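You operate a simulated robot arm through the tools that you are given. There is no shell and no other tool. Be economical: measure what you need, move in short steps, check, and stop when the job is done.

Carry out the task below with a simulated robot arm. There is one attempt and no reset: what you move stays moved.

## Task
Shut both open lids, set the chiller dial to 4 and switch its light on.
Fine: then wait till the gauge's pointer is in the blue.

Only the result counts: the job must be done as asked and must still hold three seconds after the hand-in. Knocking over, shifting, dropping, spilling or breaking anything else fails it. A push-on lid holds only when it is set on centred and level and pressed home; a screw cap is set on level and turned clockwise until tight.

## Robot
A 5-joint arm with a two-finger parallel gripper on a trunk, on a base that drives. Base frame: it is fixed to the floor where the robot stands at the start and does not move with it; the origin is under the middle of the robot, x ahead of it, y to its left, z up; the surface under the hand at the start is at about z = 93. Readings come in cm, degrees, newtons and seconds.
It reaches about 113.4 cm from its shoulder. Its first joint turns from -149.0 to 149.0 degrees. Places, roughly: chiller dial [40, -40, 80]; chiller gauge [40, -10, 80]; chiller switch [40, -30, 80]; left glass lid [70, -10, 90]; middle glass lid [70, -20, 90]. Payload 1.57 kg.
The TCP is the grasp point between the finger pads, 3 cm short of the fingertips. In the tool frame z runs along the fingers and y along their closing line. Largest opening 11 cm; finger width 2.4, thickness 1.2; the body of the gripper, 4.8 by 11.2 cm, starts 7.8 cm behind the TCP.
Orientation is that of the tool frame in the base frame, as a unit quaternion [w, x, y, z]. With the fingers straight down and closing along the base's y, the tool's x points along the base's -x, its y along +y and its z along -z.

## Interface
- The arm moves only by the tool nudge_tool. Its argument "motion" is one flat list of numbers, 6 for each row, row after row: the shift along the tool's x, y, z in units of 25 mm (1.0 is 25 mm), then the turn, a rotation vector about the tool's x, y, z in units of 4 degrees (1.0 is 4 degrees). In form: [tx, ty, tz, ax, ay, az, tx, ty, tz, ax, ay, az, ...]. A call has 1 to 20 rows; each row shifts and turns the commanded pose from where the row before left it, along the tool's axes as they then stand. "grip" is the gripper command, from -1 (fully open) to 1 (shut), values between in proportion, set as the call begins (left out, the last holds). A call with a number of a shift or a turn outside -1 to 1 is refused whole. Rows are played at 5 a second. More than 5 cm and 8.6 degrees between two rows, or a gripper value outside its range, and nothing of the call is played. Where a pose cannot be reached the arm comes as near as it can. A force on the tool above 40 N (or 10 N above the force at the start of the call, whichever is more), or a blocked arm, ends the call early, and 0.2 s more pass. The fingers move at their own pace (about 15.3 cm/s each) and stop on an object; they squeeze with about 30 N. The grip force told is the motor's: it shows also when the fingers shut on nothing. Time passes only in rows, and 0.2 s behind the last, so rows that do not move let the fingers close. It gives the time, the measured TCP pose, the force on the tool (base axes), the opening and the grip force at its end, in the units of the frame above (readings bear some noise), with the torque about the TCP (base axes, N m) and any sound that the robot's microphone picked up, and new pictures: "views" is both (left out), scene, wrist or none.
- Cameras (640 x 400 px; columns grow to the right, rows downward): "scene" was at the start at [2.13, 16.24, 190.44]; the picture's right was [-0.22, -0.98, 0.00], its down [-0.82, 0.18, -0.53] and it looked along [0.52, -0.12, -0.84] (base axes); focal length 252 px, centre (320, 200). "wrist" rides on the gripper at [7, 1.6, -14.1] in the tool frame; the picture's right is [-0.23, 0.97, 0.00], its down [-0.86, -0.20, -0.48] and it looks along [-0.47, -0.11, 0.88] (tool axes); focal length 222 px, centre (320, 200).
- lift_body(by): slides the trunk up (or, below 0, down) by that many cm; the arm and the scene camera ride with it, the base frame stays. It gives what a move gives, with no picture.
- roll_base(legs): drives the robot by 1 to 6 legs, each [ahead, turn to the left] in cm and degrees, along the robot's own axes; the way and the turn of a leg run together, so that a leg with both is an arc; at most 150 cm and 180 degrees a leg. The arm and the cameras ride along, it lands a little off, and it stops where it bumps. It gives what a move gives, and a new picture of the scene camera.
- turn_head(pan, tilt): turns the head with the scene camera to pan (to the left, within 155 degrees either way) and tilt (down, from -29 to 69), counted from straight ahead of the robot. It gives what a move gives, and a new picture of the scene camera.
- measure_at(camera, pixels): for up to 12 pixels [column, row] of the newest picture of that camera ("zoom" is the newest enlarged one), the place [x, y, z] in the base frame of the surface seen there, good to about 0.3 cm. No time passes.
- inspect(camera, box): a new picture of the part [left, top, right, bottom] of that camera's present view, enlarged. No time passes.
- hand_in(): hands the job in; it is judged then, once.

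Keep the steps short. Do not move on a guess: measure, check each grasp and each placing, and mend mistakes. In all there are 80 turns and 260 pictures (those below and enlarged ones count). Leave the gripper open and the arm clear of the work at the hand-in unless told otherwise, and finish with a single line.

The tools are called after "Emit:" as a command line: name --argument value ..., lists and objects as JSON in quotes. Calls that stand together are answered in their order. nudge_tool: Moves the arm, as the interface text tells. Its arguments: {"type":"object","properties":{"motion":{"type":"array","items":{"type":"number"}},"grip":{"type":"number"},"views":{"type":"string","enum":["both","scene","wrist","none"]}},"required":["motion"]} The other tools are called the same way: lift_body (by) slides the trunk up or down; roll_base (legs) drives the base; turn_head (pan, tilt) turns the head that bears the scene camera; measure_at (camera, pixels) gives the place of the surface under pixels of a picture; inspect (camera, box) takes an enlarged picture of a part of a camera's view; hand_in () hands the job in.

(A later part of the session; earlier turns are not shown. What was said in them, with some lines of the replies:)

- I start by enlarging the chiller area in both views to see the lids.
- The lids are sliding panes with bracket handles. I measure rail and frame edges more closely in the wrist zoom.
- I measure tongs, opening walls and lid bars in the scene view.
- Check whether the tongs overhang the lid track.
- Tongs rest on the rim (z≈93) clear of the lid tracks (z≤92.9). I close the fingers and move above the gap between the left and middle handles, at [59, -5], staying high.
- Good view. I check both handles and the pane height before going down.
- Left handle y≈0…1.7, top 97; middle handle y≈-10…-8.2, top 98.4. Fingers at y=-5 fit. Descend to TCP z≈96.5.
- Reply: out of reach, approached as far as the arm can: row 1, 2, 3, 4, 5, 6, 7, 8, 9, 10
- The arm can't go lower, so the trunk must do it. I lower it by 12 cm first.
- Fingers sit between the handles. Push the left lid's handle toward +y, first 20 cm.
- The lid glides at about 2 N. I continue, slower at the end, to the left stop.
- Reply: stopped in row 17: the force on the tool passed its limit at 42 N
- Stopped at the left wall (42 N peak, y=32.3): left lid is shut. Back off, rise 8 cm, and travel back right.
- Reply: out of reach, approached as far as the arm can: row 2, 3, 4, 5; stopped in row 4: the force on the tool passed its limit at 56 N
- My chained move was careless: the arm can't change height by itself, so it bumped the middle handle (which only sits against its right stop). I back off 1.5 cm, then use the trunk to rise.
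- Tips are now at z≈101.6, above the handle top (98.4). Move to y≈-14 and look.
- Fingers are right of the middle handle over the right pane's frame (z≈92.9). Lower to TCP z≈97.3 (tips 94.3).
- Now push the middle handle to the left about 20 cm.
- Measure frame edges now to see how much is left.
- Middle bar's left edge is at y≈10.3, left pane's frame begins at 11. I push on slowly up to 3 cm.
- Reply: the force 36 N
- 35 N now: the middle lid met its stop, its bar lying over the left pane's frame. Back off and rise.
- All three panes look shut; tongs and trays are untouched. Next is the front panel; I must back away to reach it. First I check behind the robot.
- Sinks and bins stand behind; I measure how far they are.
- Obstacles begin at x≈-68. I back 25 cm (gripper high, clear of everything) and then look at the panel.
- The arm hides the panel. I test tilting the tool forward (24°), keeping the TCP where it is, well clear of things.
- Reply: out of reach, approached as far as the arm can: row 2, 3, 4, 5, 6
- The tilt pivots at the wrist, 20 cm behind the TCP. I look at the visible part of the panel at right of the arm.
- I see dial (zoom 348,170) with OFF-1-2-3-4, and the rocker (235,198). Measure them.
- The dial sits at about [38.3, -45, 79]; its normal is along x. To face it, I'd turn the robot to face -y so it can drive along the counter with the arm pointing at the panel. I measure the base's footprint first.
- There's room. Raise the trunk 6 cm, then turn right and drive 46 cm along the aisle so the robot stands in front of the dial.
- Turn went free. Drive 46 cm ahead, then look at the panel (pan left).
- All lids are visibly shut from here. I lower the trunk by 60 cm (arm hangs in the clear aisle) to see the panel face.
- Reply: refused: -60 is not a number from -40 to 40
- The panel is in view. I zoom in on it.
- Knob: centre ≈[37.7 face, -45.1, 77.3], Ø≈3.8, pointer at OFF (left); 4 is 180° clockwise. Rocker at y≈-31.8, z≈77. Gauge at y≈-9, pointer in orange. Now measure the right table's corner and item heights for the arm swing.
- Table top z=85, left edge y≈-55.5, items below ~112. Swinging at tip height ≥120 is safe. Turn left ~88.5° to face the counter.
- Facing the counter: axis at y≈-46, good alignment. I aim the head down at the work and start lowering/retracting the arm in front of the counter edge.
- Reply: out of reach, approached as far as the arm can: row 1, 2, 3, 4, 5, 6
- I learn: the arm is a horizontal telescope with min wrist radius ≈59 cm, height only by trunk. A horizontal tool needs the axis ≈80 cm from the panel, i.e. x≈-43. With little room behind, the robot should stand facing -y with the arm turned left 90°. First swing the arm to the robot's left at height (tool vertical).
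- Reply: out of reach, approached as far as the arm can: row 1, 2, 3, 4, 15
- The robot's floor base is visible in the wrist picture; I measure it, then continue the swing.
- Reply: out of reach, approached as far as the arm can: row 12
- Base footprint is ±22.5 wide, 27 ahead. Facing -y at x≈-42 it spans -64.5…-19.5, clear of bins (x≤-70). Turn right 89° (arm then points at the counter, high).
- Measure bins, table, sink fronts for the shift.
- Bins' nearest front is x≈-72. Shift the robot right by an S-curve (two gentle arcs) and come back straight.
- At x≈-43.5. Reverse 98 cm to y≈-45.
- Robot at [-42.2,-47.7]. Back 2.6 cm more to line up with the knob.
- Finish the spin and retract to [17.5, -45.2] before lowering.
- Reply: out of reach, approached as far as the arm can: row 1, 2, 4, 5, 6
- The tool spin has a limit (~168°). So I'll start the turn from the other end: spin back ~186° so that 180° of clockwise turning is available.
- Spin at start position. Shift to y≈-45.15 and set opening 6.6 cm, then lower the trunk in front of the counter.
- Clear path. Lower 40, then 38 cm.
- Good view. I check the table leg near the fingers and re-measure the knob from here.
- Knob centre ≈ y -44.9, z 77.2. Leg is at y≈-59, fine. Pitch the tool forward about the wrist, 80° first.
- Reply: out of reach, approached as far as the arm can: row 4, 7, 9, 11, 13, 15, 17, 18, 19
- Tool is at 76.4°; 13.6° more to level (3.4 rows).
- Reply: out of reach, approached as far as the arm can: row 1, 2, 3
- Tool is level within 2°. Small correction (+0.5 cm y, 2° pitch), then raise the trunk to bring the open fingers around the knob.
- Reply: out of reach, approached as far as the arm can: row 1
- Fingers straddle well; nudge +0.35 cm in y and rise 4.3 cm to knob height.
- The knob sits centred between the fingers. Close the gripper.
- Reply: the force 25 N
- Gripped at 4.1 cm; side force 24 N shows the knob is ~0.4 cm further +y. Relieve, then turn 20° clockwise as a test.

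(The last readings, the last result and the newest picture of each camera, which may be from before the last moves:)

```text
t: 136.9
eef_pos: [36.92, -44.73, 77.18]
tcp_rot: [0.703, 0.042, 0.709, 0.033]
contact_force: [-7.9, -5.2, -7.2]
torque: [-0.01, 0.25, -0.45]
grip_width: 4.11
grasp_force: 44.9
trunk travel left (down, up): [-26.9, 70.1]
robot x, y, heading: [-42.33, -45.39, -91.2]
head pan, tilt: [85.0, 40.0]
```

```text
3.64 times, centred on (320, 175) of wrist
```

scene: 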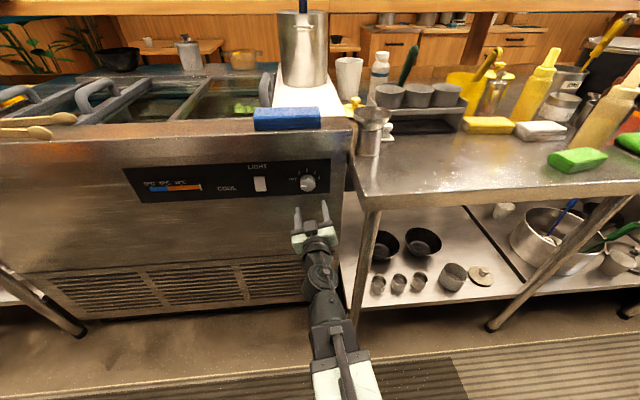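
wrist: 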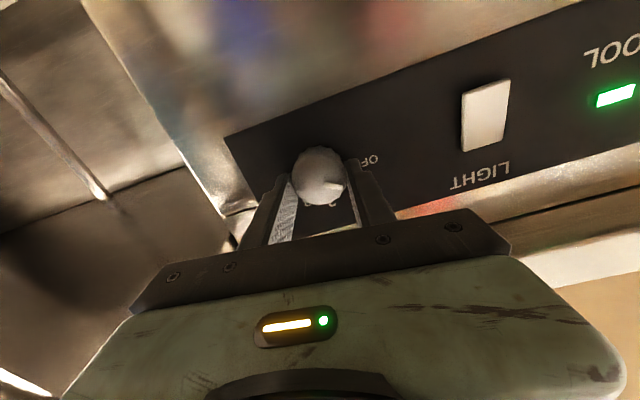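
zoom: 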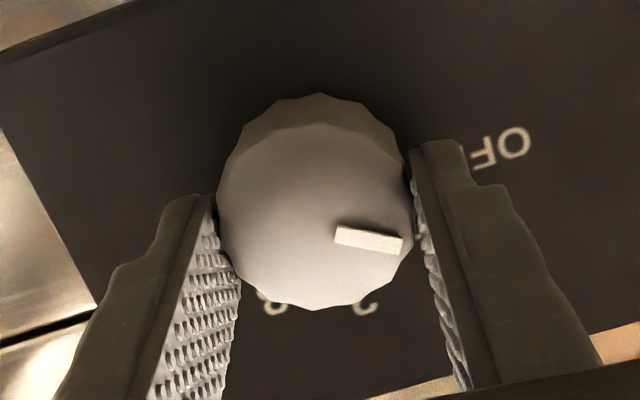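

The dial turns with the hand and the COOL lamp is lit. Continue 15 rows (60°).

Emit:
nudge_tool --motion '[0, 0, 0, 0, 0, 1, 0, 0, 0, 0, 0, 1, 0, 0, 0, 0, 0, 1, 0, 0, 0, 0, 0, 1, 0, 0, 0, 0, 0, 1, 0, 0, 0, 0, 0, 1, 0, 0, 0, 0, 0, 1, 0, 0, 0, 0, 0, 1, 0, 0, 0, 0, 0, 1, 0, 0, 0, 0, 0, 1, 0, 0, 0, 0, 0, 1, 0, 0, 0, 0, 0, 1, 0, 0, 0, 0, 0, 1, 0, 0, 0, 0, 0, 1, 0, 0, 0, 0, 0, 1]' --views "wrist"

Emit:
inspect --camera "wrist" --box '[240, 120, 400, 230]'

```text
t: 138.8
eef_pos: [37.13, -44.83, 77.11]
tcp_rot: [0.667, 0.237, 0.669, 0.225]
contact_force: [-5.4, -4.2, -17.5]
torque: [-0.03, 0.51, -0.23]
grip_width: 4.1
grasp_force: 44.6
trunk travel left (down, up): [-26.9, 70.1]
robot x, y, heading: [-42.08, -44.84, -91.2]
head pan, tilt: [85.0, 40.0]
stopped in row 9: the force on the tool passed its limit at 41 N (the readings are from after the stop); the commanded pose is now the measured one
```

wrist: 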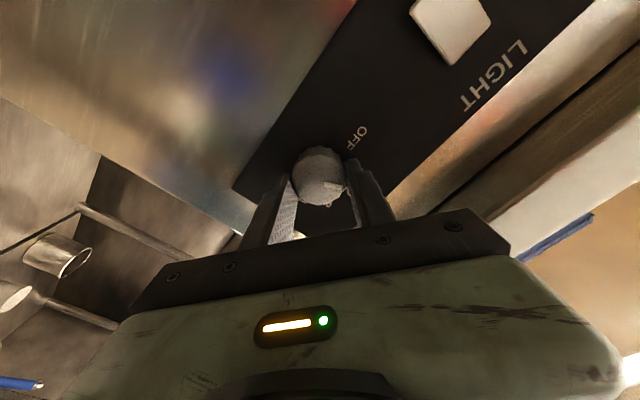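

```text
3.64 times, centred on (320, 175) of wrist
```

zoom: 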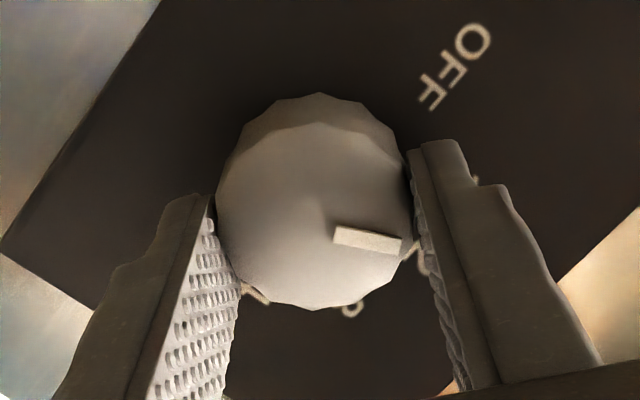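

Still turning properly (pointer fixed relative to fingers); the stop came from slight off-axis force (−17 N in z). I shift the hand 0.2 cm down and turn on in 8 rows.

Emit:
nudge_tool --motion '[0.05, -0.065, -0.02, 0, 0, 0, 0, 0, 0, 0, 0, 0, 0, 0, 0, 0, 0, 1, 0, 0, 0, 0, 0, 1, 0, 0, 0, 0, 0, 1, 0, 0, 0, 0, 0, 1, 0, 0, 0, 0, 0, 1, 0, 0, 0, 0, 0, 1]' --views "none"

```text
t: 140.6
eef_pos: [36.92, -45.06, 76.95]
tcp_rot: [0.604, 0.372, 0.606, 0.359]
contact_force: [23.0, -11.2, 1.8]
torque: [-0.03, -0.17, -0.55]
grip_width: 4.1
grasp_force: 45.2
trunk travel left (down, up): [-26.9, 70.1]
robot x, y, heading: [-42.07, -45.29, -91.5]
head pan, tilt: [85.0, 40.0]
```

Relieve the x and y forces and turn 7 rows more.

Emit:
nudge_tool --motion '[-0.035, -0.019, 0.05, 0, 0, 0, 0, 0, 0, 0, 0, 0, 0, 0, 0, 0, 0, 1, 0, 0, 0, 0, 0, 1, 0, 0, 0, 0, 0, 1, 0, 0, 0, 0, 0, 1, 0, 0, 0, 0, 0, 1, 0, 0, 0, 0, 0, 1, 0, 0, 0, 0, 0, 1]' --views "wrist"

```text
t: 141.4
eef_pos: [37.01, -45.01, 77.05]
tcp_rot: [0.591, 0.393, 0.592, 0.381]
contact_force: [-8.7, -0.9, -28.2]
torque: [-0.08, 0.87, 0.49]
grip_width: 4.09
grasp_force: 45.4
trunk travel left (down, up): [-26.9, 70.1]
robot x, y, heading: [-42.18, -45.42, -91.3]
head pan, tilt: [85.0, 40.0]
stopped in row 4: the force on the tool passed its limit at 42 N (the readings are from after the stop); the commanded pose is now the measured one
```

wrist: 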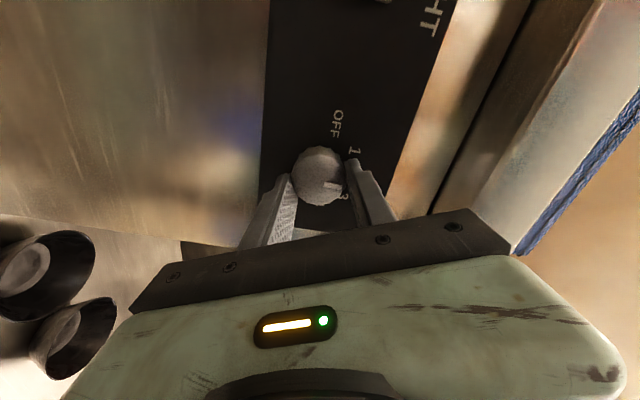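

About 81° turned. Forces suggest the hand is ~0.25 cm high. I open, shift down, and regrip to relieve the strain.

Emit:
nudge_tool --motion '[0, 0, 0, 0, 0, 0, 0.03, -0.08, 0, 0, 0, 0, 0, 0, 0, 0, 0, 0]' --grip 0 --views "none"

Emit:
nudge_tool --motion '[0, 0, 0, 0, 0, 0, 0, 0, 0, 0, 0, 0, 0, 0, 0, 0, 0, 0]' --grip 1 --views "wrist"

```text
t: 142.2
eef_pos: [36.79, -44.99, 77.09]
tcp_rot: [0.591, 0.393, 0.593, 0.38]
contact_force: [0.0, -0.4, 0.9]
torque: [0.0, 0.0, -0.02]
grip_width: 5.5
grasp_force: 0.1
trunk travel left (down, up): [-26.9, 70.1]
robot x, y, heading: [-41.78, -45.25, -91.0]
head pan, tilt: [85.0, 40.0]
```

```text
t: 143.1
eef_pos: [36.81, -45.23, 77.07]
tcp_rot: [0.592, 0.393, 0.592, 0.379]
contact_force: [-14.3, -12.7, -21.9]
torque: [-0.12, 0.37, -1.46]
grip_width: 4.06
grasp_force: 45.1
trunk travel left (down, up): [-26.9, 70.1]
robot x, y, heading: [-41.95, -45.21, -91.7]
head pan, tilt: [85.0, 40.0]
```

wrist: 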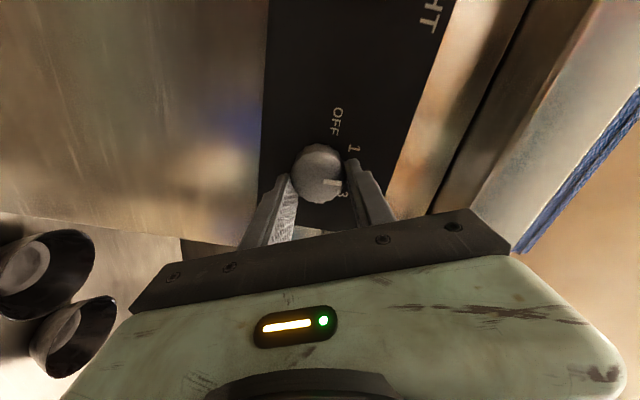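

Of course: only the trunk changes height. Lower it 0.3 cm while gripping.

Emit:
lift_body --by -0.3

```text
t: 143.6
eef_pos: [36.93, -45.03, 77.03]
tcp_rot: [0.592, 0.392, 0.592, 0.381]
contact_force: [18.9, -16.5, 30.5]
torque: [0.1, -0.88, -0.65]
grip_width: 4.07
grasp_force: 45.3
trunk travel left (down, up): [-26.6, 70.4]
robot x, y, heading: [-42.17, -45.37, -91.2]
head pan, tilt: [85.0, 40.0]
```

Too much by half; raise 0.16 cm and shift y −0.1.

Emit:
lift_body --by 0.17

Emit:
nudge_tool --motion '[-0.04, -0.018, 0, 0, 0, 0, 0, 0, 0, 0, 0, 0]' --views "none"

```text
t: 144.1
eef_pos: [36.89, -45.03, 76.86]
tcp_rot: [0.592, 0.393, 0.592, 0.38]
contact_force: [8.6, -15.6, 9.4]
torque: [0.03, -0.41, -0.5]
grip_width: 4.07
grasp_force: 45.1
trunk travel left (down, up): [-26.8, 70.2]
robot x, y, heading: [-42.07, -45.19, -91.2]
head pan, tilt: [85.0, 40.0]
```

```text
t: 144.7
eef_pos: [36.83, -45.14, 76.99]
tcp_rot: [0.592, 0.392, 0.593, 0.381]
contact_force: [-3.4, -8.5, 0.6]
torque: [-0.04, -0.21, -0.82]
grip_width: 4.08
grasp_force: 44.9
trunk travel left (down, up): [-26.8, 70.2]
robot x, y, heading: [-41.91, -45.47, -91.3]
head pan, tilt: [85.0, 40.0]
```

Forces are small now. Turn on, 12 rows (48°).

Emit:
nudge_tool --motion '[0, 0, 0, 0, 0, 1, 0, 0, 0, 0, 0, 1, 0, 0, 0, 0, 0, 1, 0, 0, 0, 0, 0, 1, 0, 0, 0, 0, 0, 1, 0, 0, 0, 0, 0, 1, 0, 0, 0, 0, 0, 1, 0, 0, 0, 0, 0, 1, 0, 0, 0, 0, 0, 1, 0, 0, 0, 0, 0, 1, 0, 0, 0, 0, 0, 1, 0, 0, 0, 0, 0, 1]' --views "wrist"

```text
t: 145.7
eef_pos: [36.86, -45.17, 76.92]
tcp_rot: [0.535, 0.469, 0.535, 0.455]
contact_force: [-9.5, -1.4, -22.1]
torque: [-0.08, 0.7, 0.54]
grip_width: 4.08
grasp_force: 44.9
trunk travel left (down, up): [-26.8, 70.2]
robot x, y, heading: [-42.11, -45.32, -91.3]
head pan, tilt: [85.0, 40.0]
stopped in row 5: the force on the tool passed its limit at 42 N (the readings are from after the stop); the commanded pose is now the measured one
```

wrist: 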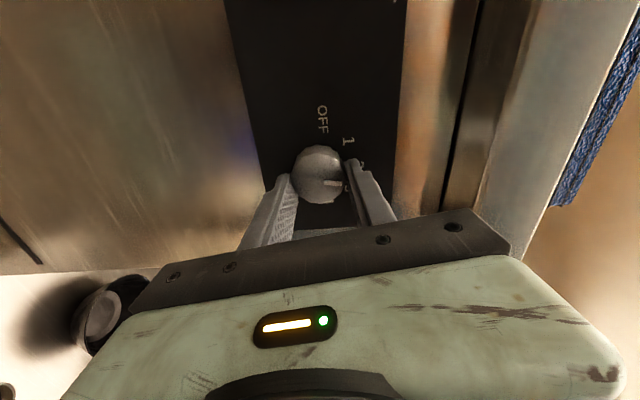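

96° turned. Lower slightly and continue in small portions, in one batch.

Emit:
lift_body --by -0.13

Emit:
nudge_tool --motion '[0, 0, 0, 0, 0, 1, 0, 0, 0, 0, 0, 1, 0, 0, 0, 0, 0, 1, 0, 0, 0, 0, 0, 1, 0, 0, 0, 0, 0, 0]' --views "none"

Emit:
lift_body --by -0.1

Emit:
nudge_tool --motion '[0, 0, 0, 0, 0, 1, 0, 0, 0, 0, 0, 1, 0, 0, 0, 0, 0, 1, 0, 0, 0, 0, 0, 1, 0, 0, 0, 0, 0, 0]' --views "none"

```text
t: 146.2
eef_pos: [36.91, -45.1, 76.88]
tcp_rot: [0.536, 0.468, 0.535, 0.455]
contact_force: [7.1, -1.3, 3.6]
torque: [0.06, 0.01, 0.0]
grip_width: 4.05
grasp_force: 44.7
trunk travel left (down, up): [-26.6, 70.4]
robot x, y, heading: [-42.46, -45.04, -91.0]
head pan, tilt: [85.0, 40.0]
```

```text
t: 147.0
eef_pos: [36.76, -45.25, 76.92]
tcp_rot: [0.49, 0.514, 0.493, 0.502]
contact_force: [10.0, 1.5, 26.1]
torque: [0.13, -0.6, -0.68]
grip_width: 4.06
grasp_force: 44.9
trunk travel left (down, up): [-26.6, 70.4]
robot x, y, heading: [-41.93, -45.57, -91.3]
head pan, tilt: [85.0, 40.0]
stopped in row 3: the force on the tool passed its limit at 45 N (the readings are from after the stop); the commanded pose is now the measured one
```

```text
t: 147.3
eef_pos: [36.71, -45.08, 76.91]
tcp_rot: [0.491, 0.515, 0.493, 0.502]
contact_force: [-1.1, -0.2, 22.7]
torque: [0.1, -0.82, -0.72]
grip_width: 4.07
grasp_force: 45.0
trunk travel left (down, up): [-26.6, 70.4]
robot x, y, heading: [-42.14, -45.57, -91.4]
head pan, tilt: [85.0, 40.0]
stopped: the force on the tool passed its limit at 44 N (the readings are from after the stop); the commanded pose is now the measured one
```

```text
t: 147.8
eef_pos: [36.86, -45.13, 76.8]
tcp_rot: [0.468, 0.532, 0.476, 0.52]
contact_force: [2.1, -0.7, 40.4]
torque: [0.18, -1.04, -0.63]
grip_width: 4.03
grasp_force: 44.5
out of reach, approached as far as the arm can: row 2
trunk travel left (down, up): [-26.6, 70.4]
robot x, y, heading: [-41.72, -45.09, -91.5]
head pan, tilt: [85.0, 40.0]
stopped in row 2: the force on the tool passed its limit at 42 N (the readings are from after the stop); the commanded pose is now the measured one
```

Now slightly low (+40 N). Release, raise 0.15, regrip, and read.

Emit:
nudge_tool --motion '[0, 0, 0, 0, 0, 0, 0, 0, 0, 0, 0, 0]' --grip 0 --views "wrist"

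Emit:
inspect --camera "wrist" --box '[240, 110, 420, 240]'

Emit:
lift_body --by 0.15

Emit:
nudge_tool --motion '[0, 0, 0, 0, 0, 0, 0, 0, 0, 0, 0, 0, 0, 0, 0, 0, 0, 0]' --grip 1 --views "none"

```text
t: 148.4
eef_pos: [36.96, -45.14, 76.5]
tcp_rot: [0.466, 0.534, 0.477, 0.52]
contact_force: [1.0, -0.3, 0.1]
torque: [0.0, 0.02, 0.02]
grip_width: 5.47
grasp_force: 0.0
trunk travel left (down, up): [-26.6, 70.4]
robot x, y, heading: [-42.28, -45.19, -91.2]
head pan, tilt: [85.0, 40.0]
```

wrist: 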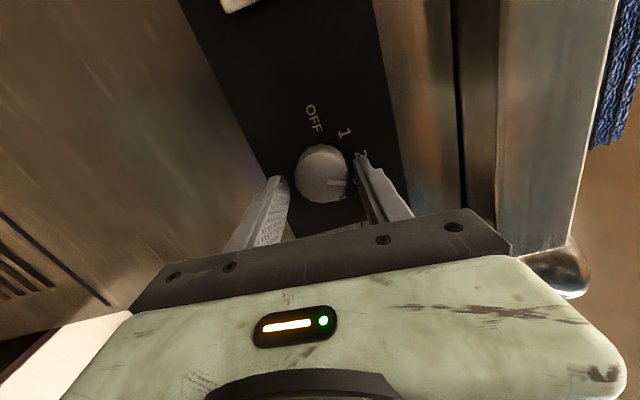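

```text
3.08 times, centred on (330, 175) of wrist
```

zoom: 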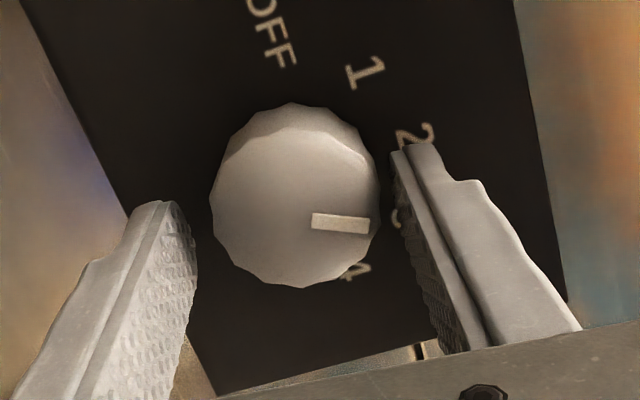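

```text
t: 148.9
eef_pos: [37.01, -45.05, 76.69]
tcp_rot: [0.466, 0.535, 0.476, 0.52]
contact_force: [0.3, 0.4, -0.5]
torque: [0.01, -0.02, 0.0]
grip_width: 5.51
grasp_force: 0.1
trunk travel left (down, up): [-26.8, 70.2]
robot x, y, heading: [-41.58, -45.14, -91.1]
head pan, tilt: [85.0, 40.0]
```

```text
t: 149.7
eef_pos: [36.97, -45.1, 76.9]
tcp_rot: [0.467, 0.534, 0.477, 0.519]
contact_force: [19.7, -3.2, 32.3]
torque: [0.14, -0.95, -0.15]
grip_width: 4.08
grasp_force: 45.2
trunk travel left (down, up): [-26.8, 70.2]
robot x, y, heading: [-42.26, -45.31, -91.4]
head pan, tilt: [85.0, 40.0]
```

Raise 0.2 to neutral and continue turning.

Emit:
lift_body --by 0.2

Emit:
nudge_tool --motion '[0, 0, 0, 0, 0, 0.7, 0, 0, 0, 0, 0, 0.7, 0, 0, 0, 0, 0, 0.7, 0, 0, 0, 0, 0, 0.7, 0, 0, 0, 0, 0, 0.7, 0, 0, 0, 0, 0, 0.7, 0, 0, 0, 0, 0, 0.7, 0, 0, 0, 0, 0, 0.7]' --views "none"

```text
t: 150.2
eef_pos: [37.06, -45.25, 76.78]
tcp_rot: [0.467, 0.535, 0.476, 0.519]
contact_force: [-5.4, -3.6, -5.3]
torque: [0.0, -0.3, 0.75]
grip_width: 4.06
grasp_force: 45.2
trunk travel left (down, up): [-27.0, 70.0]
robot x, y, heading: [-42.18, -45.37, -91.5]
head pan, tilt: [85.0, 40.0]
```

```text
t: 151.3
eef_pos: [37.1, -45.37, 76.77]
tcp_rot: [0.401, 0.579, 0.426, 0.568]
contact_force: [-6.6, 7.0, -4.3]
torque: [-0.04, -0.65, 0.55]
grip_width: 4.11
grasp_force: 44.9
out of reach, approached as far as the arm can: row 3, 4, 5
trunk travel left (down, up): [-27.0, 70.0]
robot x, y, heading: [-41.98, -45.34, -90.9]
head pan, tilt: [85.0, 40.0]
stopped in row 5: the force on the tool passed its limit at 78 N (the readings are from after the stop); the commanded pose is now the measured one
```

124° done. Batch: regrip and turn twice.

Emit:
nudge_tool --motion '[0, 0, 0, 0, 0, 0, 0, 0, 0, 0, 0, 0]' --grip 0 --views "none"

Emit:
nudge_tool --motion '[0, 0, 0, 0, 0, 0, 0, 0, 0, 0, 0, 0, 0, 0, 0, 0, 0, 0]' --grip 1 --views "none"

Emit:
nudge_tool --motion '[0, 0, 0, 0, 0, 0.7, 0, 0, 0, 0, 0, 0.7, 0, 0, 0, 0, 0, 0.7, 0, 0, 0, 0, 0, 0.7, 0, 0, 0, 0, 0, 0.7, 0, 0, 0, 0, 0, 0.7]' --views "wrist"

Emit:
inspect --camera "wrist" --box '[240, 110, 420, 240]'

```text
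t: 151.9
eef_pos: [37.05, -45.56, 76.67]
tcp_rot: [0.403, 0.58, 0.423, 0.568]
contact_force: [-0.7, 0.2, 0.1]
torque: [0.04, 0.0, -0.01]
grip_width: 5.5
grasp_force: 0.2
trunk travel left (down, up): [-27.0, 70.0]
robot x, y, heading: [-42.33, -45.38, -91.3]
head pan, tilt: [85.0, 40.0]
```

```text
t: 152.8
eef_pos: [37.04, -45.42, 76.69]
tcp_rot: [0.401, 0.581, 0.424, 0.567]
contact_force: [-7.0, 0.1, -10.5]
torque: [-0.09, -0.34, -0.13]
grip_width: 4.1
grasp_force: 45.3
trunk travel left (down, up): [-27.0, 70.0]
robot x, y, heading: [-42.13, -45.14, -91.4]
head pan, tilt: [85.0, 40.0]
```

```text
t: 154.1
eef_pos: [37.02, -45.42, 76.5]
tcp_rot: [0.322, 0.628, 0.352, 0.615]
contact_force: [-4.5, 9.5, -15.2]
torque: [-0.14, -0.33, 0.06]
grip_width: 4.13
grasp_force: 45.2
out of reach, approached as far as the arm can: row 5
trunk travel left (down, up): [-27.0, 70.0]
robot x, y, heading: [-42.38, -45.12, -91.0]
head pan, tilt: [85.0, 40.0]
stopped in row 6: the force on the tool passed its limit at 43 N (the readings are from after the stop); the commanded pose is now the measured one
```

wrist: 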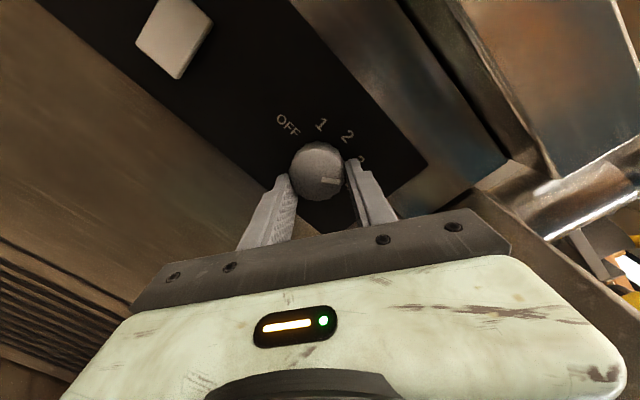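

```text
3.08 times, centred on (330, 175) of wrist
```

zoom: 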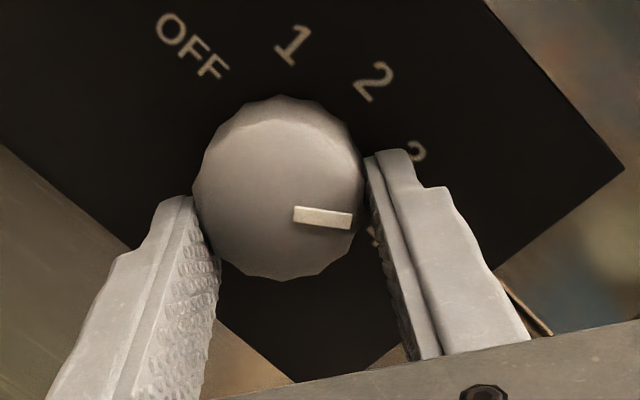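

139° turned. Regrip with y +0.35, then turn further.

Emit:
nudge_tool --motion '[0, 0, 0, 0, 0, 0, 0.117, -0.076, 0, 0, 0, 0, 0, 0, 0, 0, 0, 0]' --grip 0 --views "none"

Emit:
nudge_tool --motion '[0, 0, 0, 0, 0, 0, 0, 0, 0, 0, 0, 0, 0, 0, 0, 0, 0, 0]' --grip 1 --views "none"

Emit:
nudge_tool --motion '[0, 0, 0, 0, 0, 0.7, 0, 0, 0, 0, 0, 0.7, 0, 0, 0, 0, 0, 0.7, 0, 0, 0, 0, 0, 0.7, 0, 0, 0, 0, 0, 0.7, 0, 0, 0, 0, 0, 0.7, 0, 0, 0, 0, 0, 0.7]' --views "none"

```text
t: 154.8
eef_pos: [37.0, -45.21, 76.55]
tcp_rot: [0.32, 0.629, 0.354, 0.614]
contact_force: [-0.1, -0.5, -0.4]
torque: [0.04, -0.02, 0.01]
grip_width: 5.49
grasp_force: 0.1
trunk travel left (down, up): [-27.0, 70.0]
robot x, y, heading: [-41.97, -45.32, -91.4]
head pan, tilt: [85.0, 40.0]
```

```text
t: 155.7
eef_pos: [36.98, -45.32, 76.54]
tcp_rot: [0.32, 0.629, 0.352, 0.615]
contact_force: [10.8, -5.0, 12.3]
torque: [0.04, -0.91, -0.62]
grip_width: 4.12
grasp_force: 44.8
trunk travel left (down, up): [-27.0, 70.0]
robot x, y, heading: [-42.3, -45.04, -91.4]
head pan, tilt: [85.0, 40.0]
```

```text
t: 157.1
eef_pos: [36.96, -45.25, 76.42]
tcp_rot: [0.22, 0.673, 0.26, 0.656]
contact_force: [-7.5, 10.0, -8.2]
torque: [-0.07, -0.54, 0.01]
grip_width: 4.16
grasp_force: 45.0
out of reach, approached as far as the arm can: row 6
trunk travel left (down, up): [-27.0, 70.0]
robot x, y, heading: [-42.0, -45.39, -91.2]
head pan, tilt: [85.0, 40.0]
stopped in row 7: the force on the tool passed its limit at 43 N (the readings are from after the stop); the commanded pose is now the measured one
```

157° turned; 23° remain. Same cycle once more, then look.

Emit:
nudge_tool --motion '[0, 0, 0, 0, 0, 0, 0.064, -0.077, 0, 0, 0, 0, 0, 0, 0, 0, 0, 0]' --grip 0 --views "none"

Emit:
nudge_tool --motion '[0, 0, 0, 0, 0, 0, 0, 0, 0, 0, 0, 0, 0, 0, 0, 0, 0, 0]' --grip 1 --views "none"

Emit:
nudge_tool --motion '[0, 0, 0, 0, 0, 0.7, 0, 0, 0, 0, 0, 0.7, 0, 0, 0, 0, 0, 0.7, 0, 0, 0, 0, 0, 0.7, 0, 0, 0, 0, 0, 0.7, 0, 0, 0, 0, 0, 0.7, 0, 0, 0, 0, 0, 0.7, 0, 0, 0, 0, 0, 0.7]' --views "none"

Emit:
nudge_tool --motion '[0, 0, 0, 0, 0, 0, 0, 0, 0, 0, 0, 0]' --grip 0 --views "wrist"

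Emit:
inspect --camera "wrist" --box '[240, 110, 420, 240]'

```text
t: 157.9
eef_pos: [37.05, -45.18, 76.46]
tcp_rot: [0.219, 0.674, 0.26, 0.656]
contact_force: [-0.2, -0.1, 0.3]
torque: [0.01, 0.0, -0.03]
grip_width: 5.5
grasp_force: 0.0
trunk travel left (down, up): [-27.0, 70.0]
robot x, y, heading: [-42.45, -45.32, -91.1]
head pan, tilt: [85.0, 40.0]
```

```text
t: 158.7
eef_pos: [37.14, -45.27, 76.34]
tcp_rot: [0.219, 0.674, 0.259, 0.656]
contact_force: [7.4, -4.5, 6.2]
torque: [0.06, -0.7, -0.86]
grip_width: 4.17
grasp_force: 45.3
trunk travel left (down, up): [-27.0, 70.0]
robot x, y, heading: [-41.95, -45.27, -91.1]
head pan, tilt: [85.0, 40.0]
```

```text
t: 160.5
eef_pos: [37.06, -45.16, 76.2]
tcp_rot: [0.09, 0.712, 0.136, 0.683]
contact_force: [1.3, 10.5, -13.0]
torque: [-0.6, -0.52, -0.12]
grip_width: 4.2
grasp_force: 44.3
out of reach, approached as far as the arm can: row 8
trunk travel left (down, up): [-27.0, 70.0]
robot x, y, heading: [-41.78, -45.57, -91.3]
head pan, tilt: [85.0, 40.0]
stopped in row 8: the force on the tool passed its limit at 42 N (the readings are from after the stop); the commanded pose is now the measured one
```

```text
t: 161.1
eef_pos: [36.9, -45.28, 76.29]
tcp_rot: [0.089, 0.711, 0.134, 0.684]
contact_force: [-0.1, 0.7, 0.3]
torque: [0.02, -0.01, -0.02]
grip_width: 5.49
grasp_force: 0.1
trunk travel left (down, up): [-27.0, 70.0]
robot x, y, heading: [-42.2, -45.16, -91.3]
head pan, tilt: [85.0, 40.0]
```

wrist: 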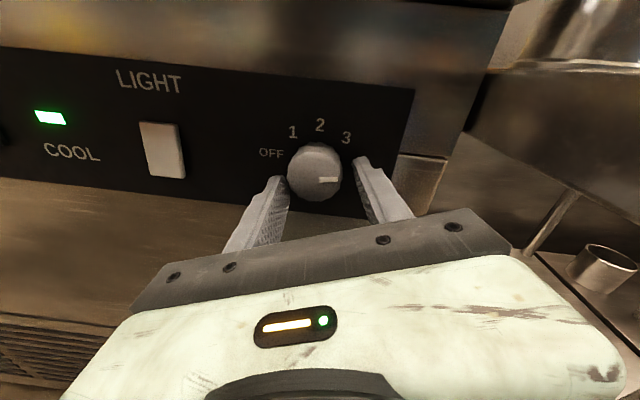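

```text
3.08 times, centred on (330, 175) of wrist
```

zoom: 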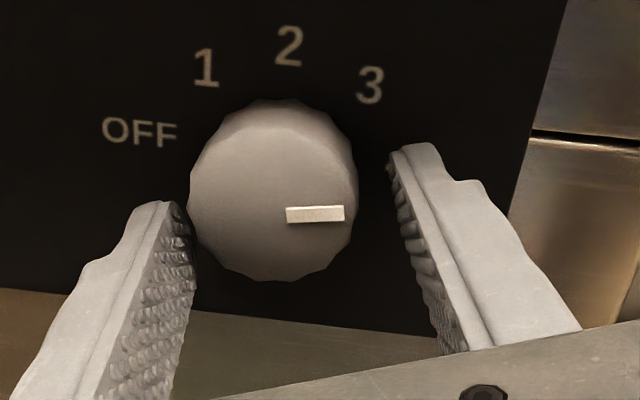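

The dial points to 4. Lower the trunk 7 cm (fingers open) to clear the knob and verify with the scene camera.

Emit:
lift_body --by -7

Emit:
inspect --camera "scene" --box '[285, 150, 345, 195]'

Emit:
inspect --camera "scene" --box '[110, 145, 290, 215]'

```text
t: 162.2
eef_pos: [36.96, -45.24, 69.46]
tcp_rot: [0.089, 0.711, 0.135, 0.684]
contact_force: [-0.9, 0.8, 0.9]
torque: [0.01, 0.02, -0.03]
grip_width: 5.49
grasp_force: 0.0
trunk travel left (down, up): [-20.0, 77.0]
robot x, y, heading: [-41.69, -45.07, -91.0]
head pan, tilt: [85.0, 40.0]
```

```text
8.89 times, centred on (315, 172) of scene
```

zoom: 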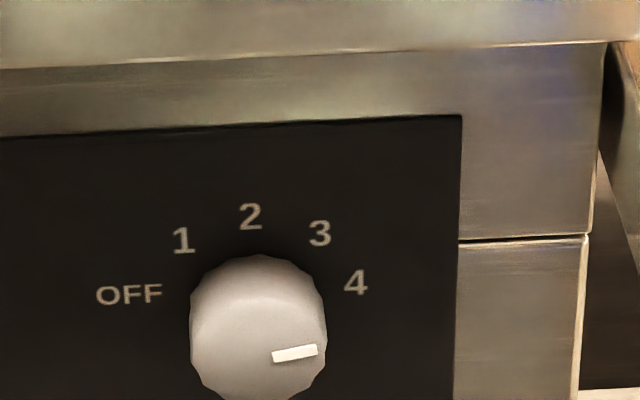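

```text
3.56 times, centred on (200, 180) of scene
```

zoom: 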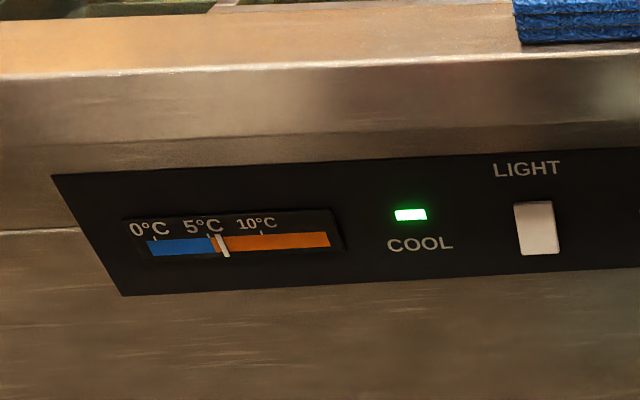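

Dial is on 4 (mirror-symmetric to the OFF position), COOL is lit, and the gauge is falling (~6°C). Now close the fingers and swing to the rocker at y≈-32, below panel level, then look.

Emit:
nudge_tool --motion '[0, 0, -0.3, 0, 0, 0, 0, 0, 0, 0, 0, 0, 0.27, -0.83, 0, 0.38, 0.124, -0.02, 0.27, -0.83, 0, 0.38, 0.124, -0.02, 0.27, -0.83, 0, 0.38, 0.124, -0.02, 0.27, -0.83, 0, 0.38, 0.124, -0.02, 0.27, -0.83, 0, 0.38, 0.124, -0.02, 0.27, -0.83, 0, 0.38, 0.124, -0.02, 0, 0, 0, 0, 0, 0]' --grip 1

Emit:
inspect --camera "scene" --box '[220, 140, 320, 220]'

```text
t: 164.2
eef_pos: [34.38, -32.23, 69.28]
tcp_rot: [0.032, 0.697, 0.193, 0.69]
contact_force: [0.2, -0.3, 0.2]
torque: [0.03, -0.02, 0.0]
grip_width: 0.02
grasp_force: 21.4
trunk travel left (down, up): [-20.0, 77.0]
robot x, y, heading: [-42.27, -45.27, -91.4]
head pan, tilt: [85.0, 40.0]
```

scene: 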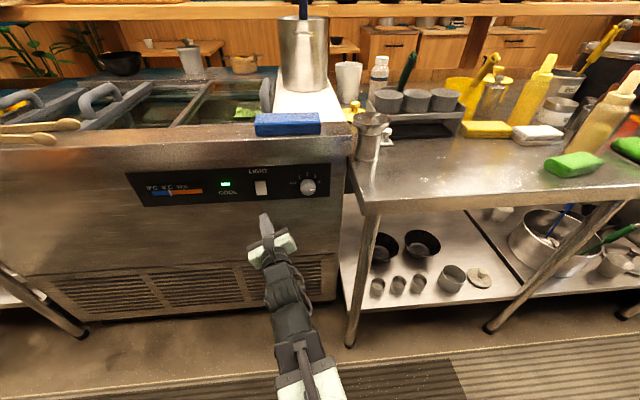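
wrist: 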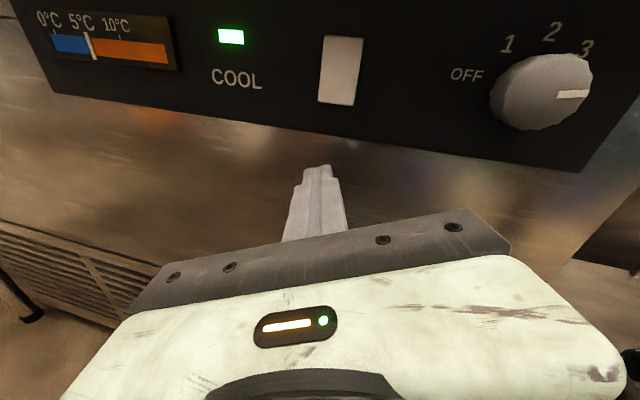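

```text
5.00 times, centred on (270, 180) of scene
```

zoom: 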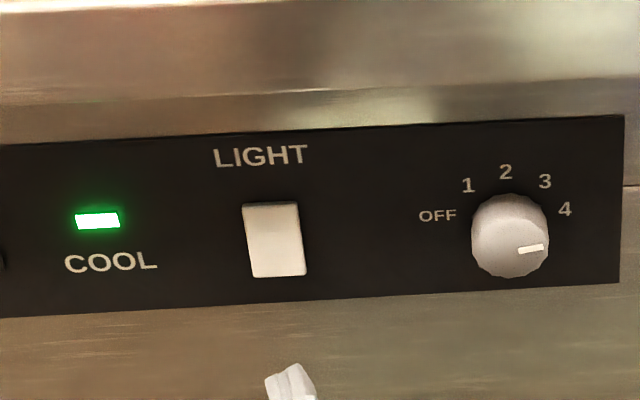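

Measure the rocker precisely from the close wrist view.

Emit:
measure_at --camera "wrist" --pixels '[[342, 45], [340, 55], [340, 70], [338, 85], [337, 98], [325, 70], [355, 70], [310, 70], [375, 70], [338, 112]]'

Emit:
inspect --camera "wrist" --box '[280, 10, 400, 130]'

```text
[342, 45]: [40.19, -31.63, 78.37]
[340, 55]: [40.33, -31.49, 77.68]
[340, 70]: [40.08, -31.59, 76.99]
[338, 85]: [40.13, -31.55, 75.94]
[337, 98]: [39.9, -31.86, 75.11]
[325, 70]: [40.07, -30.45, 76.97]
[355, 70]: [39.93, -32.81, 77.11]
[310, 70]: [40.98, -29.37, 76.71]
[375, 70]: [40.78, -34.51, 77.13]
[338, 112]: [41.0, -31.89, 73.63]
```

```text
3.33 times, centred on (340, 70) of wrist
```

zoom: 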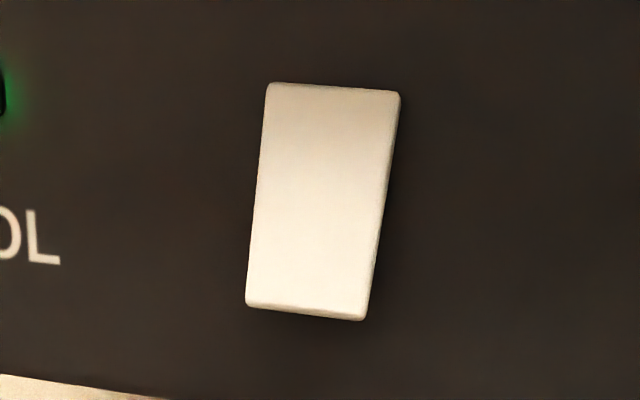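

Rocker centre [40.1,-31.6,76.8], bottom edge out. Align to its lower half and push forward gently.

Emit:
nudge_tool --motion '[-0.069, 0.203, 0, 0, 0, 0, 0, 0, 0, 0, 0, 0]' --views "none"

Emit:
lift_body --by 6.7

Emit:
nudge_tool --motion '[0, 0, 0.2, 0, 0, 0, 0, 0, 0.2, 0, 0, 0, 0, 0, 0.2, 0, 0, 0, 0, 0, 0.2, 0, 0, 0, 0, 0, 0.1, 0, 0, 0, 0, 0, 0.08, 0, 0, 0, 0, 0, 0.08, 0, 0, 0, 0, 0, 0.08, 0, 0, 0, 0, 0, 0.08, 0, 0, 0, 0, 0, 0.08, 0, 0, 0]'

Emit:
inspect --camera "wrist" --box '[220, 60, 460, 220]'

```text
t: 164.8
eef_pos: [34.58, -32.84, 69.39]
tcp_rot: [0.032, 0.697, 0.193, 0.69]
contact_force: [0.9, -0.4, 0.0]
torque: [0.0, -0.01, -0.01]
grip_width: 0.01
grasp_force: 21.6
trunk travel left (down, up): [-20.0, 77.0]
robot x, y, heading: [-41.85, -45.26, -91.1]
head pan, tilt: [85.0, 40.0]
```

```text
t: 165.8
eef_pos: [34.44, -32.83, 76.04]
tcp_rot: [0.032, 0.697, 0.193, 0.69]
contact_force: [0.8, 0.3, -0.3]
torque: [0.0, 0.01, -0.01]
grip_width: 0.0
grasp_force: 21.0
trunk travel left (down, up): [-26.7, 70.3]
robot x, y, heading: [-42.41, -45.61, -91.3]
head pan, tilt: [85.0, 40.0]
```

```text
t: 167.7
eef_pos: [37.01, -32.28, 76.04]
tcp_rot: [0.032, 0.698, 0.195, 0.688]
contact_force: [-16.9, -3.4, 1.4]
torque: [-0.03, -0.24, -0.1]
grip_width: 0.0
grasp_force: 21.3
trunk travel left (down, up): [-26.7, 70.3]
robot x, y, heading: [-42.01, -45.5, -91.4]
head pan, tilt: [85.0, 40.0]
heard: click
stopped in row 9: the force on the tool passed its limit at 46 N (the readings are from after the stop); the commanded pose is now the measured one
```

scene: 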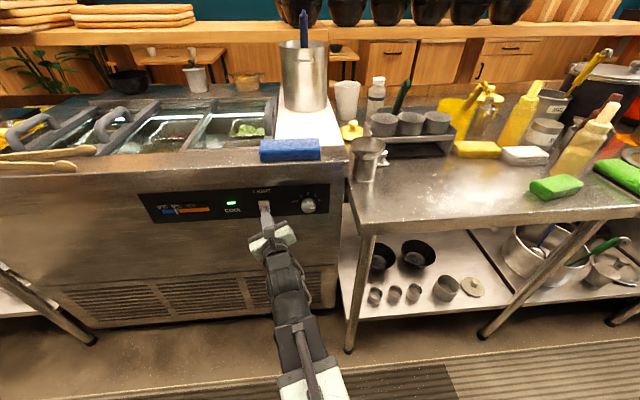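
wrist: 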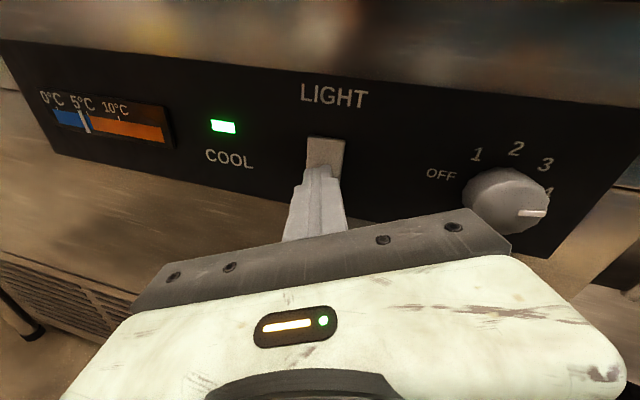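

```text
2.50 times, centred on (340, 140) of wrist
```

zoom: 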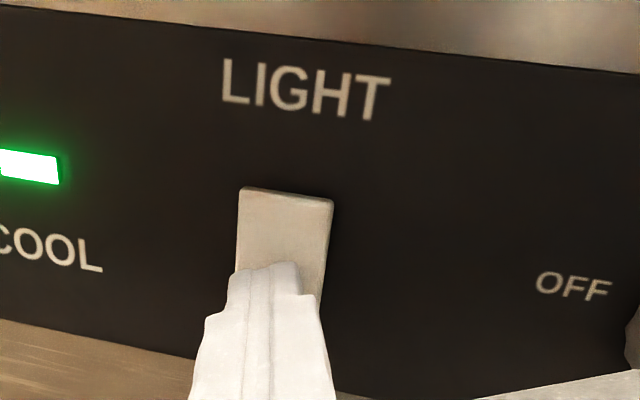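

A click, and the inside of the chiller is now lit. Retract, lower clear, open the gripper, and check everything.

Emit:
nudge_tool --motion '[0, 0, -0.5, 0, 0, 0, 0, 0, -0.5, 0, 0, 0, 0, 0, 0, 0, 0, 0]' --views "none"

Emit:
lift_body --by -12

Emit:
nudge_tool --motion '[0, 0, 0, 0, 0, 0, 0, 0, 0, 0, 0, 0, 0, 0, 0, 0, 0, 0, 0, 0, 0, 0, 0, 0, 0, 0, 0, 0, 0, 0]' --grip -0.3 --views "scene"

Emit:
inspect --camera "scene" --box '[120, 140, 340, 230]'

Emit:
inspect --camera "scene" --box '[0, 60, 340, 180]'

```text
t: 168.5
eef_pos: [34.67, -32.83, 75.91]
tcp_rot: [0.032, 0.698, 0.193, 0.688]
contact_force: [0.1, -0.3, 1.0]
torque: [0.03, -0.03, 0.0]
grip_width: 0.01
grasp_force: 21.5
trunk travel left (down, up): [-26.7, 70.3]
robot x, y, heading: [-42.3, -45.27, -91.0]
head pan, tilt: [85.0, 40.0]
```

```text
t: 170.0
eef_pos: [34.76, -32.77, 63.99]
tcp_rot: [0.032, 0.698, 0.194, 0.689]
contact_force: [-1.2, 0.6, -0.1]
torque: [0.01, 0.02, -0.01]
grip_width: 0.0
grasp_force: 21.6
trunk travel left (down, up): [-14.7, 82.3]
robot x, y, heading: [-41.64, -44.96, -91.3]
head pan, tilt: [85.0, 40.0]
```

```text
t: 171.2
eef_pos: [34.62, -32.76, 64.05]
tcp_rot: [0.031, 0.698, 0.195, 0.688]
contact_force: [0.4, 0.5, -0.5]
torque: [0.02, 0.0, -0.04]
grip_width: 7.15
grasp_force: 0.0
trunk travel left (down, up): [-14.7, 82.3]
robot x, y, heading: [-42.29, -44.97, -91.0]
head pan, tilt: [85.0, 40.0]
```

scene: 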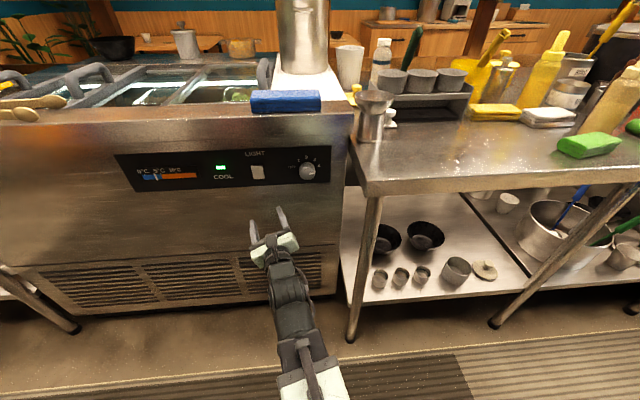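

```text
2.91 times, centred on (230, 185) of scene
```

zoom: 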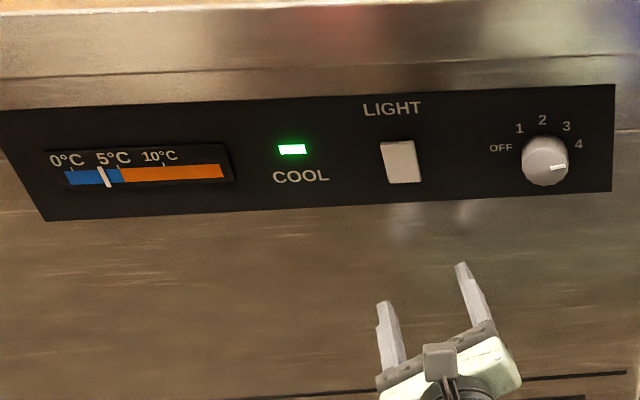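

```text
1.88 times, centred on (170, 120) of scene
```

zoom: 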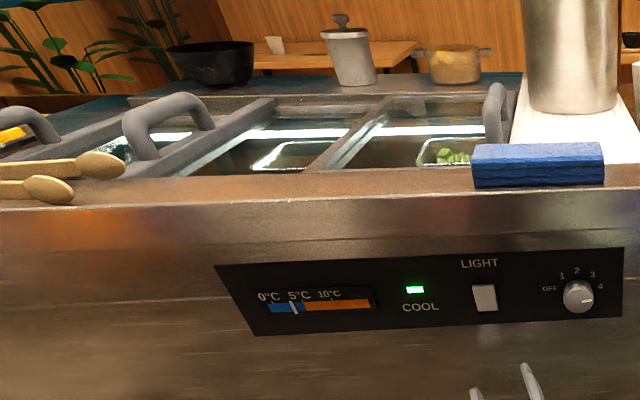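

The pointer is in the blue, the light is on, lids shut. I wait 4 s and recheck the gauge trend and dial.

Emit:
nudge_tool --motion '[0, 0, 0, 0, 0, 0, 0, 0, 0, 0, 0, 0, 0, 0, 0, 0, 0, 0, 0, 0, 0, 0, 0, 0, 0, 0, 0, 0, 0, 0, 0, 0, 0, 0, 0, 0, 0, 0, 0, 0, 0, 0, 0, 0, 0, 0, 0, 0, 0, 0, 0, 0, 0, 0, 0, 0, 0, 0, 0, 0, 0, 0, 0, 0, 0, 0, 0, 0, 0, 0, 0, 0, 0, 0, 0, 0, 0, 0, 0, 0, 0, 0, 0, 0, 0, 0, 0, 0, 0, 0, 0, 0, 0, 0, 0, 0, 0, 0, 0, 0, 0, 0, 0, 0, 0, 0, 0, 0, 0, 0, 0, 0, 0, 0, 0, 0, 0, 0, 0, 0]' --views "none"

Emit:
inspect --camera "scene" --box '[120, 150, 220, 200]'

Emit:
inspect --camera "scene" --box '[280, 145, 340, 190]'

```text
t: 175.4
eef_pos: [34.75, -32.86, 63.96]
tcp_rot: [0.033, 0.698, 0.193, 0.689]
contact_force: [0.0, -0.1, 0.0]
torque: [0.03, 0.02, 0.03]
grip_width: 7.15
grasp_force: 0.1
trunk travel left (down, up): [-14.7, 82.3]
robot x, y, heading: [-42.21, -45.55, -91.1]
head pan, tilt: [85.0, 40.0]
```

```text
6.40 times, centred on (170, 175) of scene
```

zoom: 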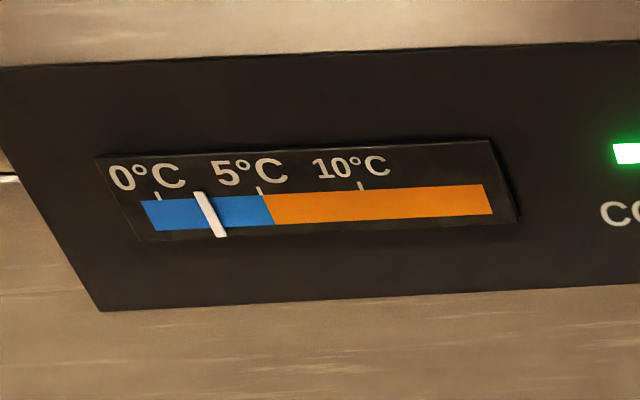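

```text
8.89 times, centred on (310, 168) of scene
```

zoom: 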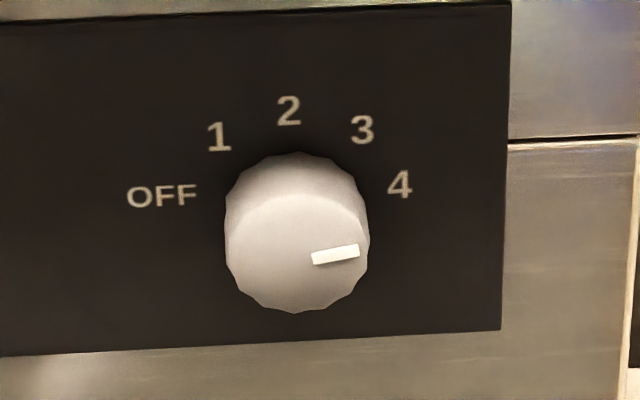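

The pointer stands at about 2.5 °C, well inside the blue. The dial is on 4, the light is on, the lids are shut, and the gripper is open and clear. I hand in.

Emit:
hand_in

```text
The job is handed in.
```

Both lids are shut, the chiller dial is on 4 and its light is on; the gauge pointer was in the blue (about 2.5 °C) when I handed in.
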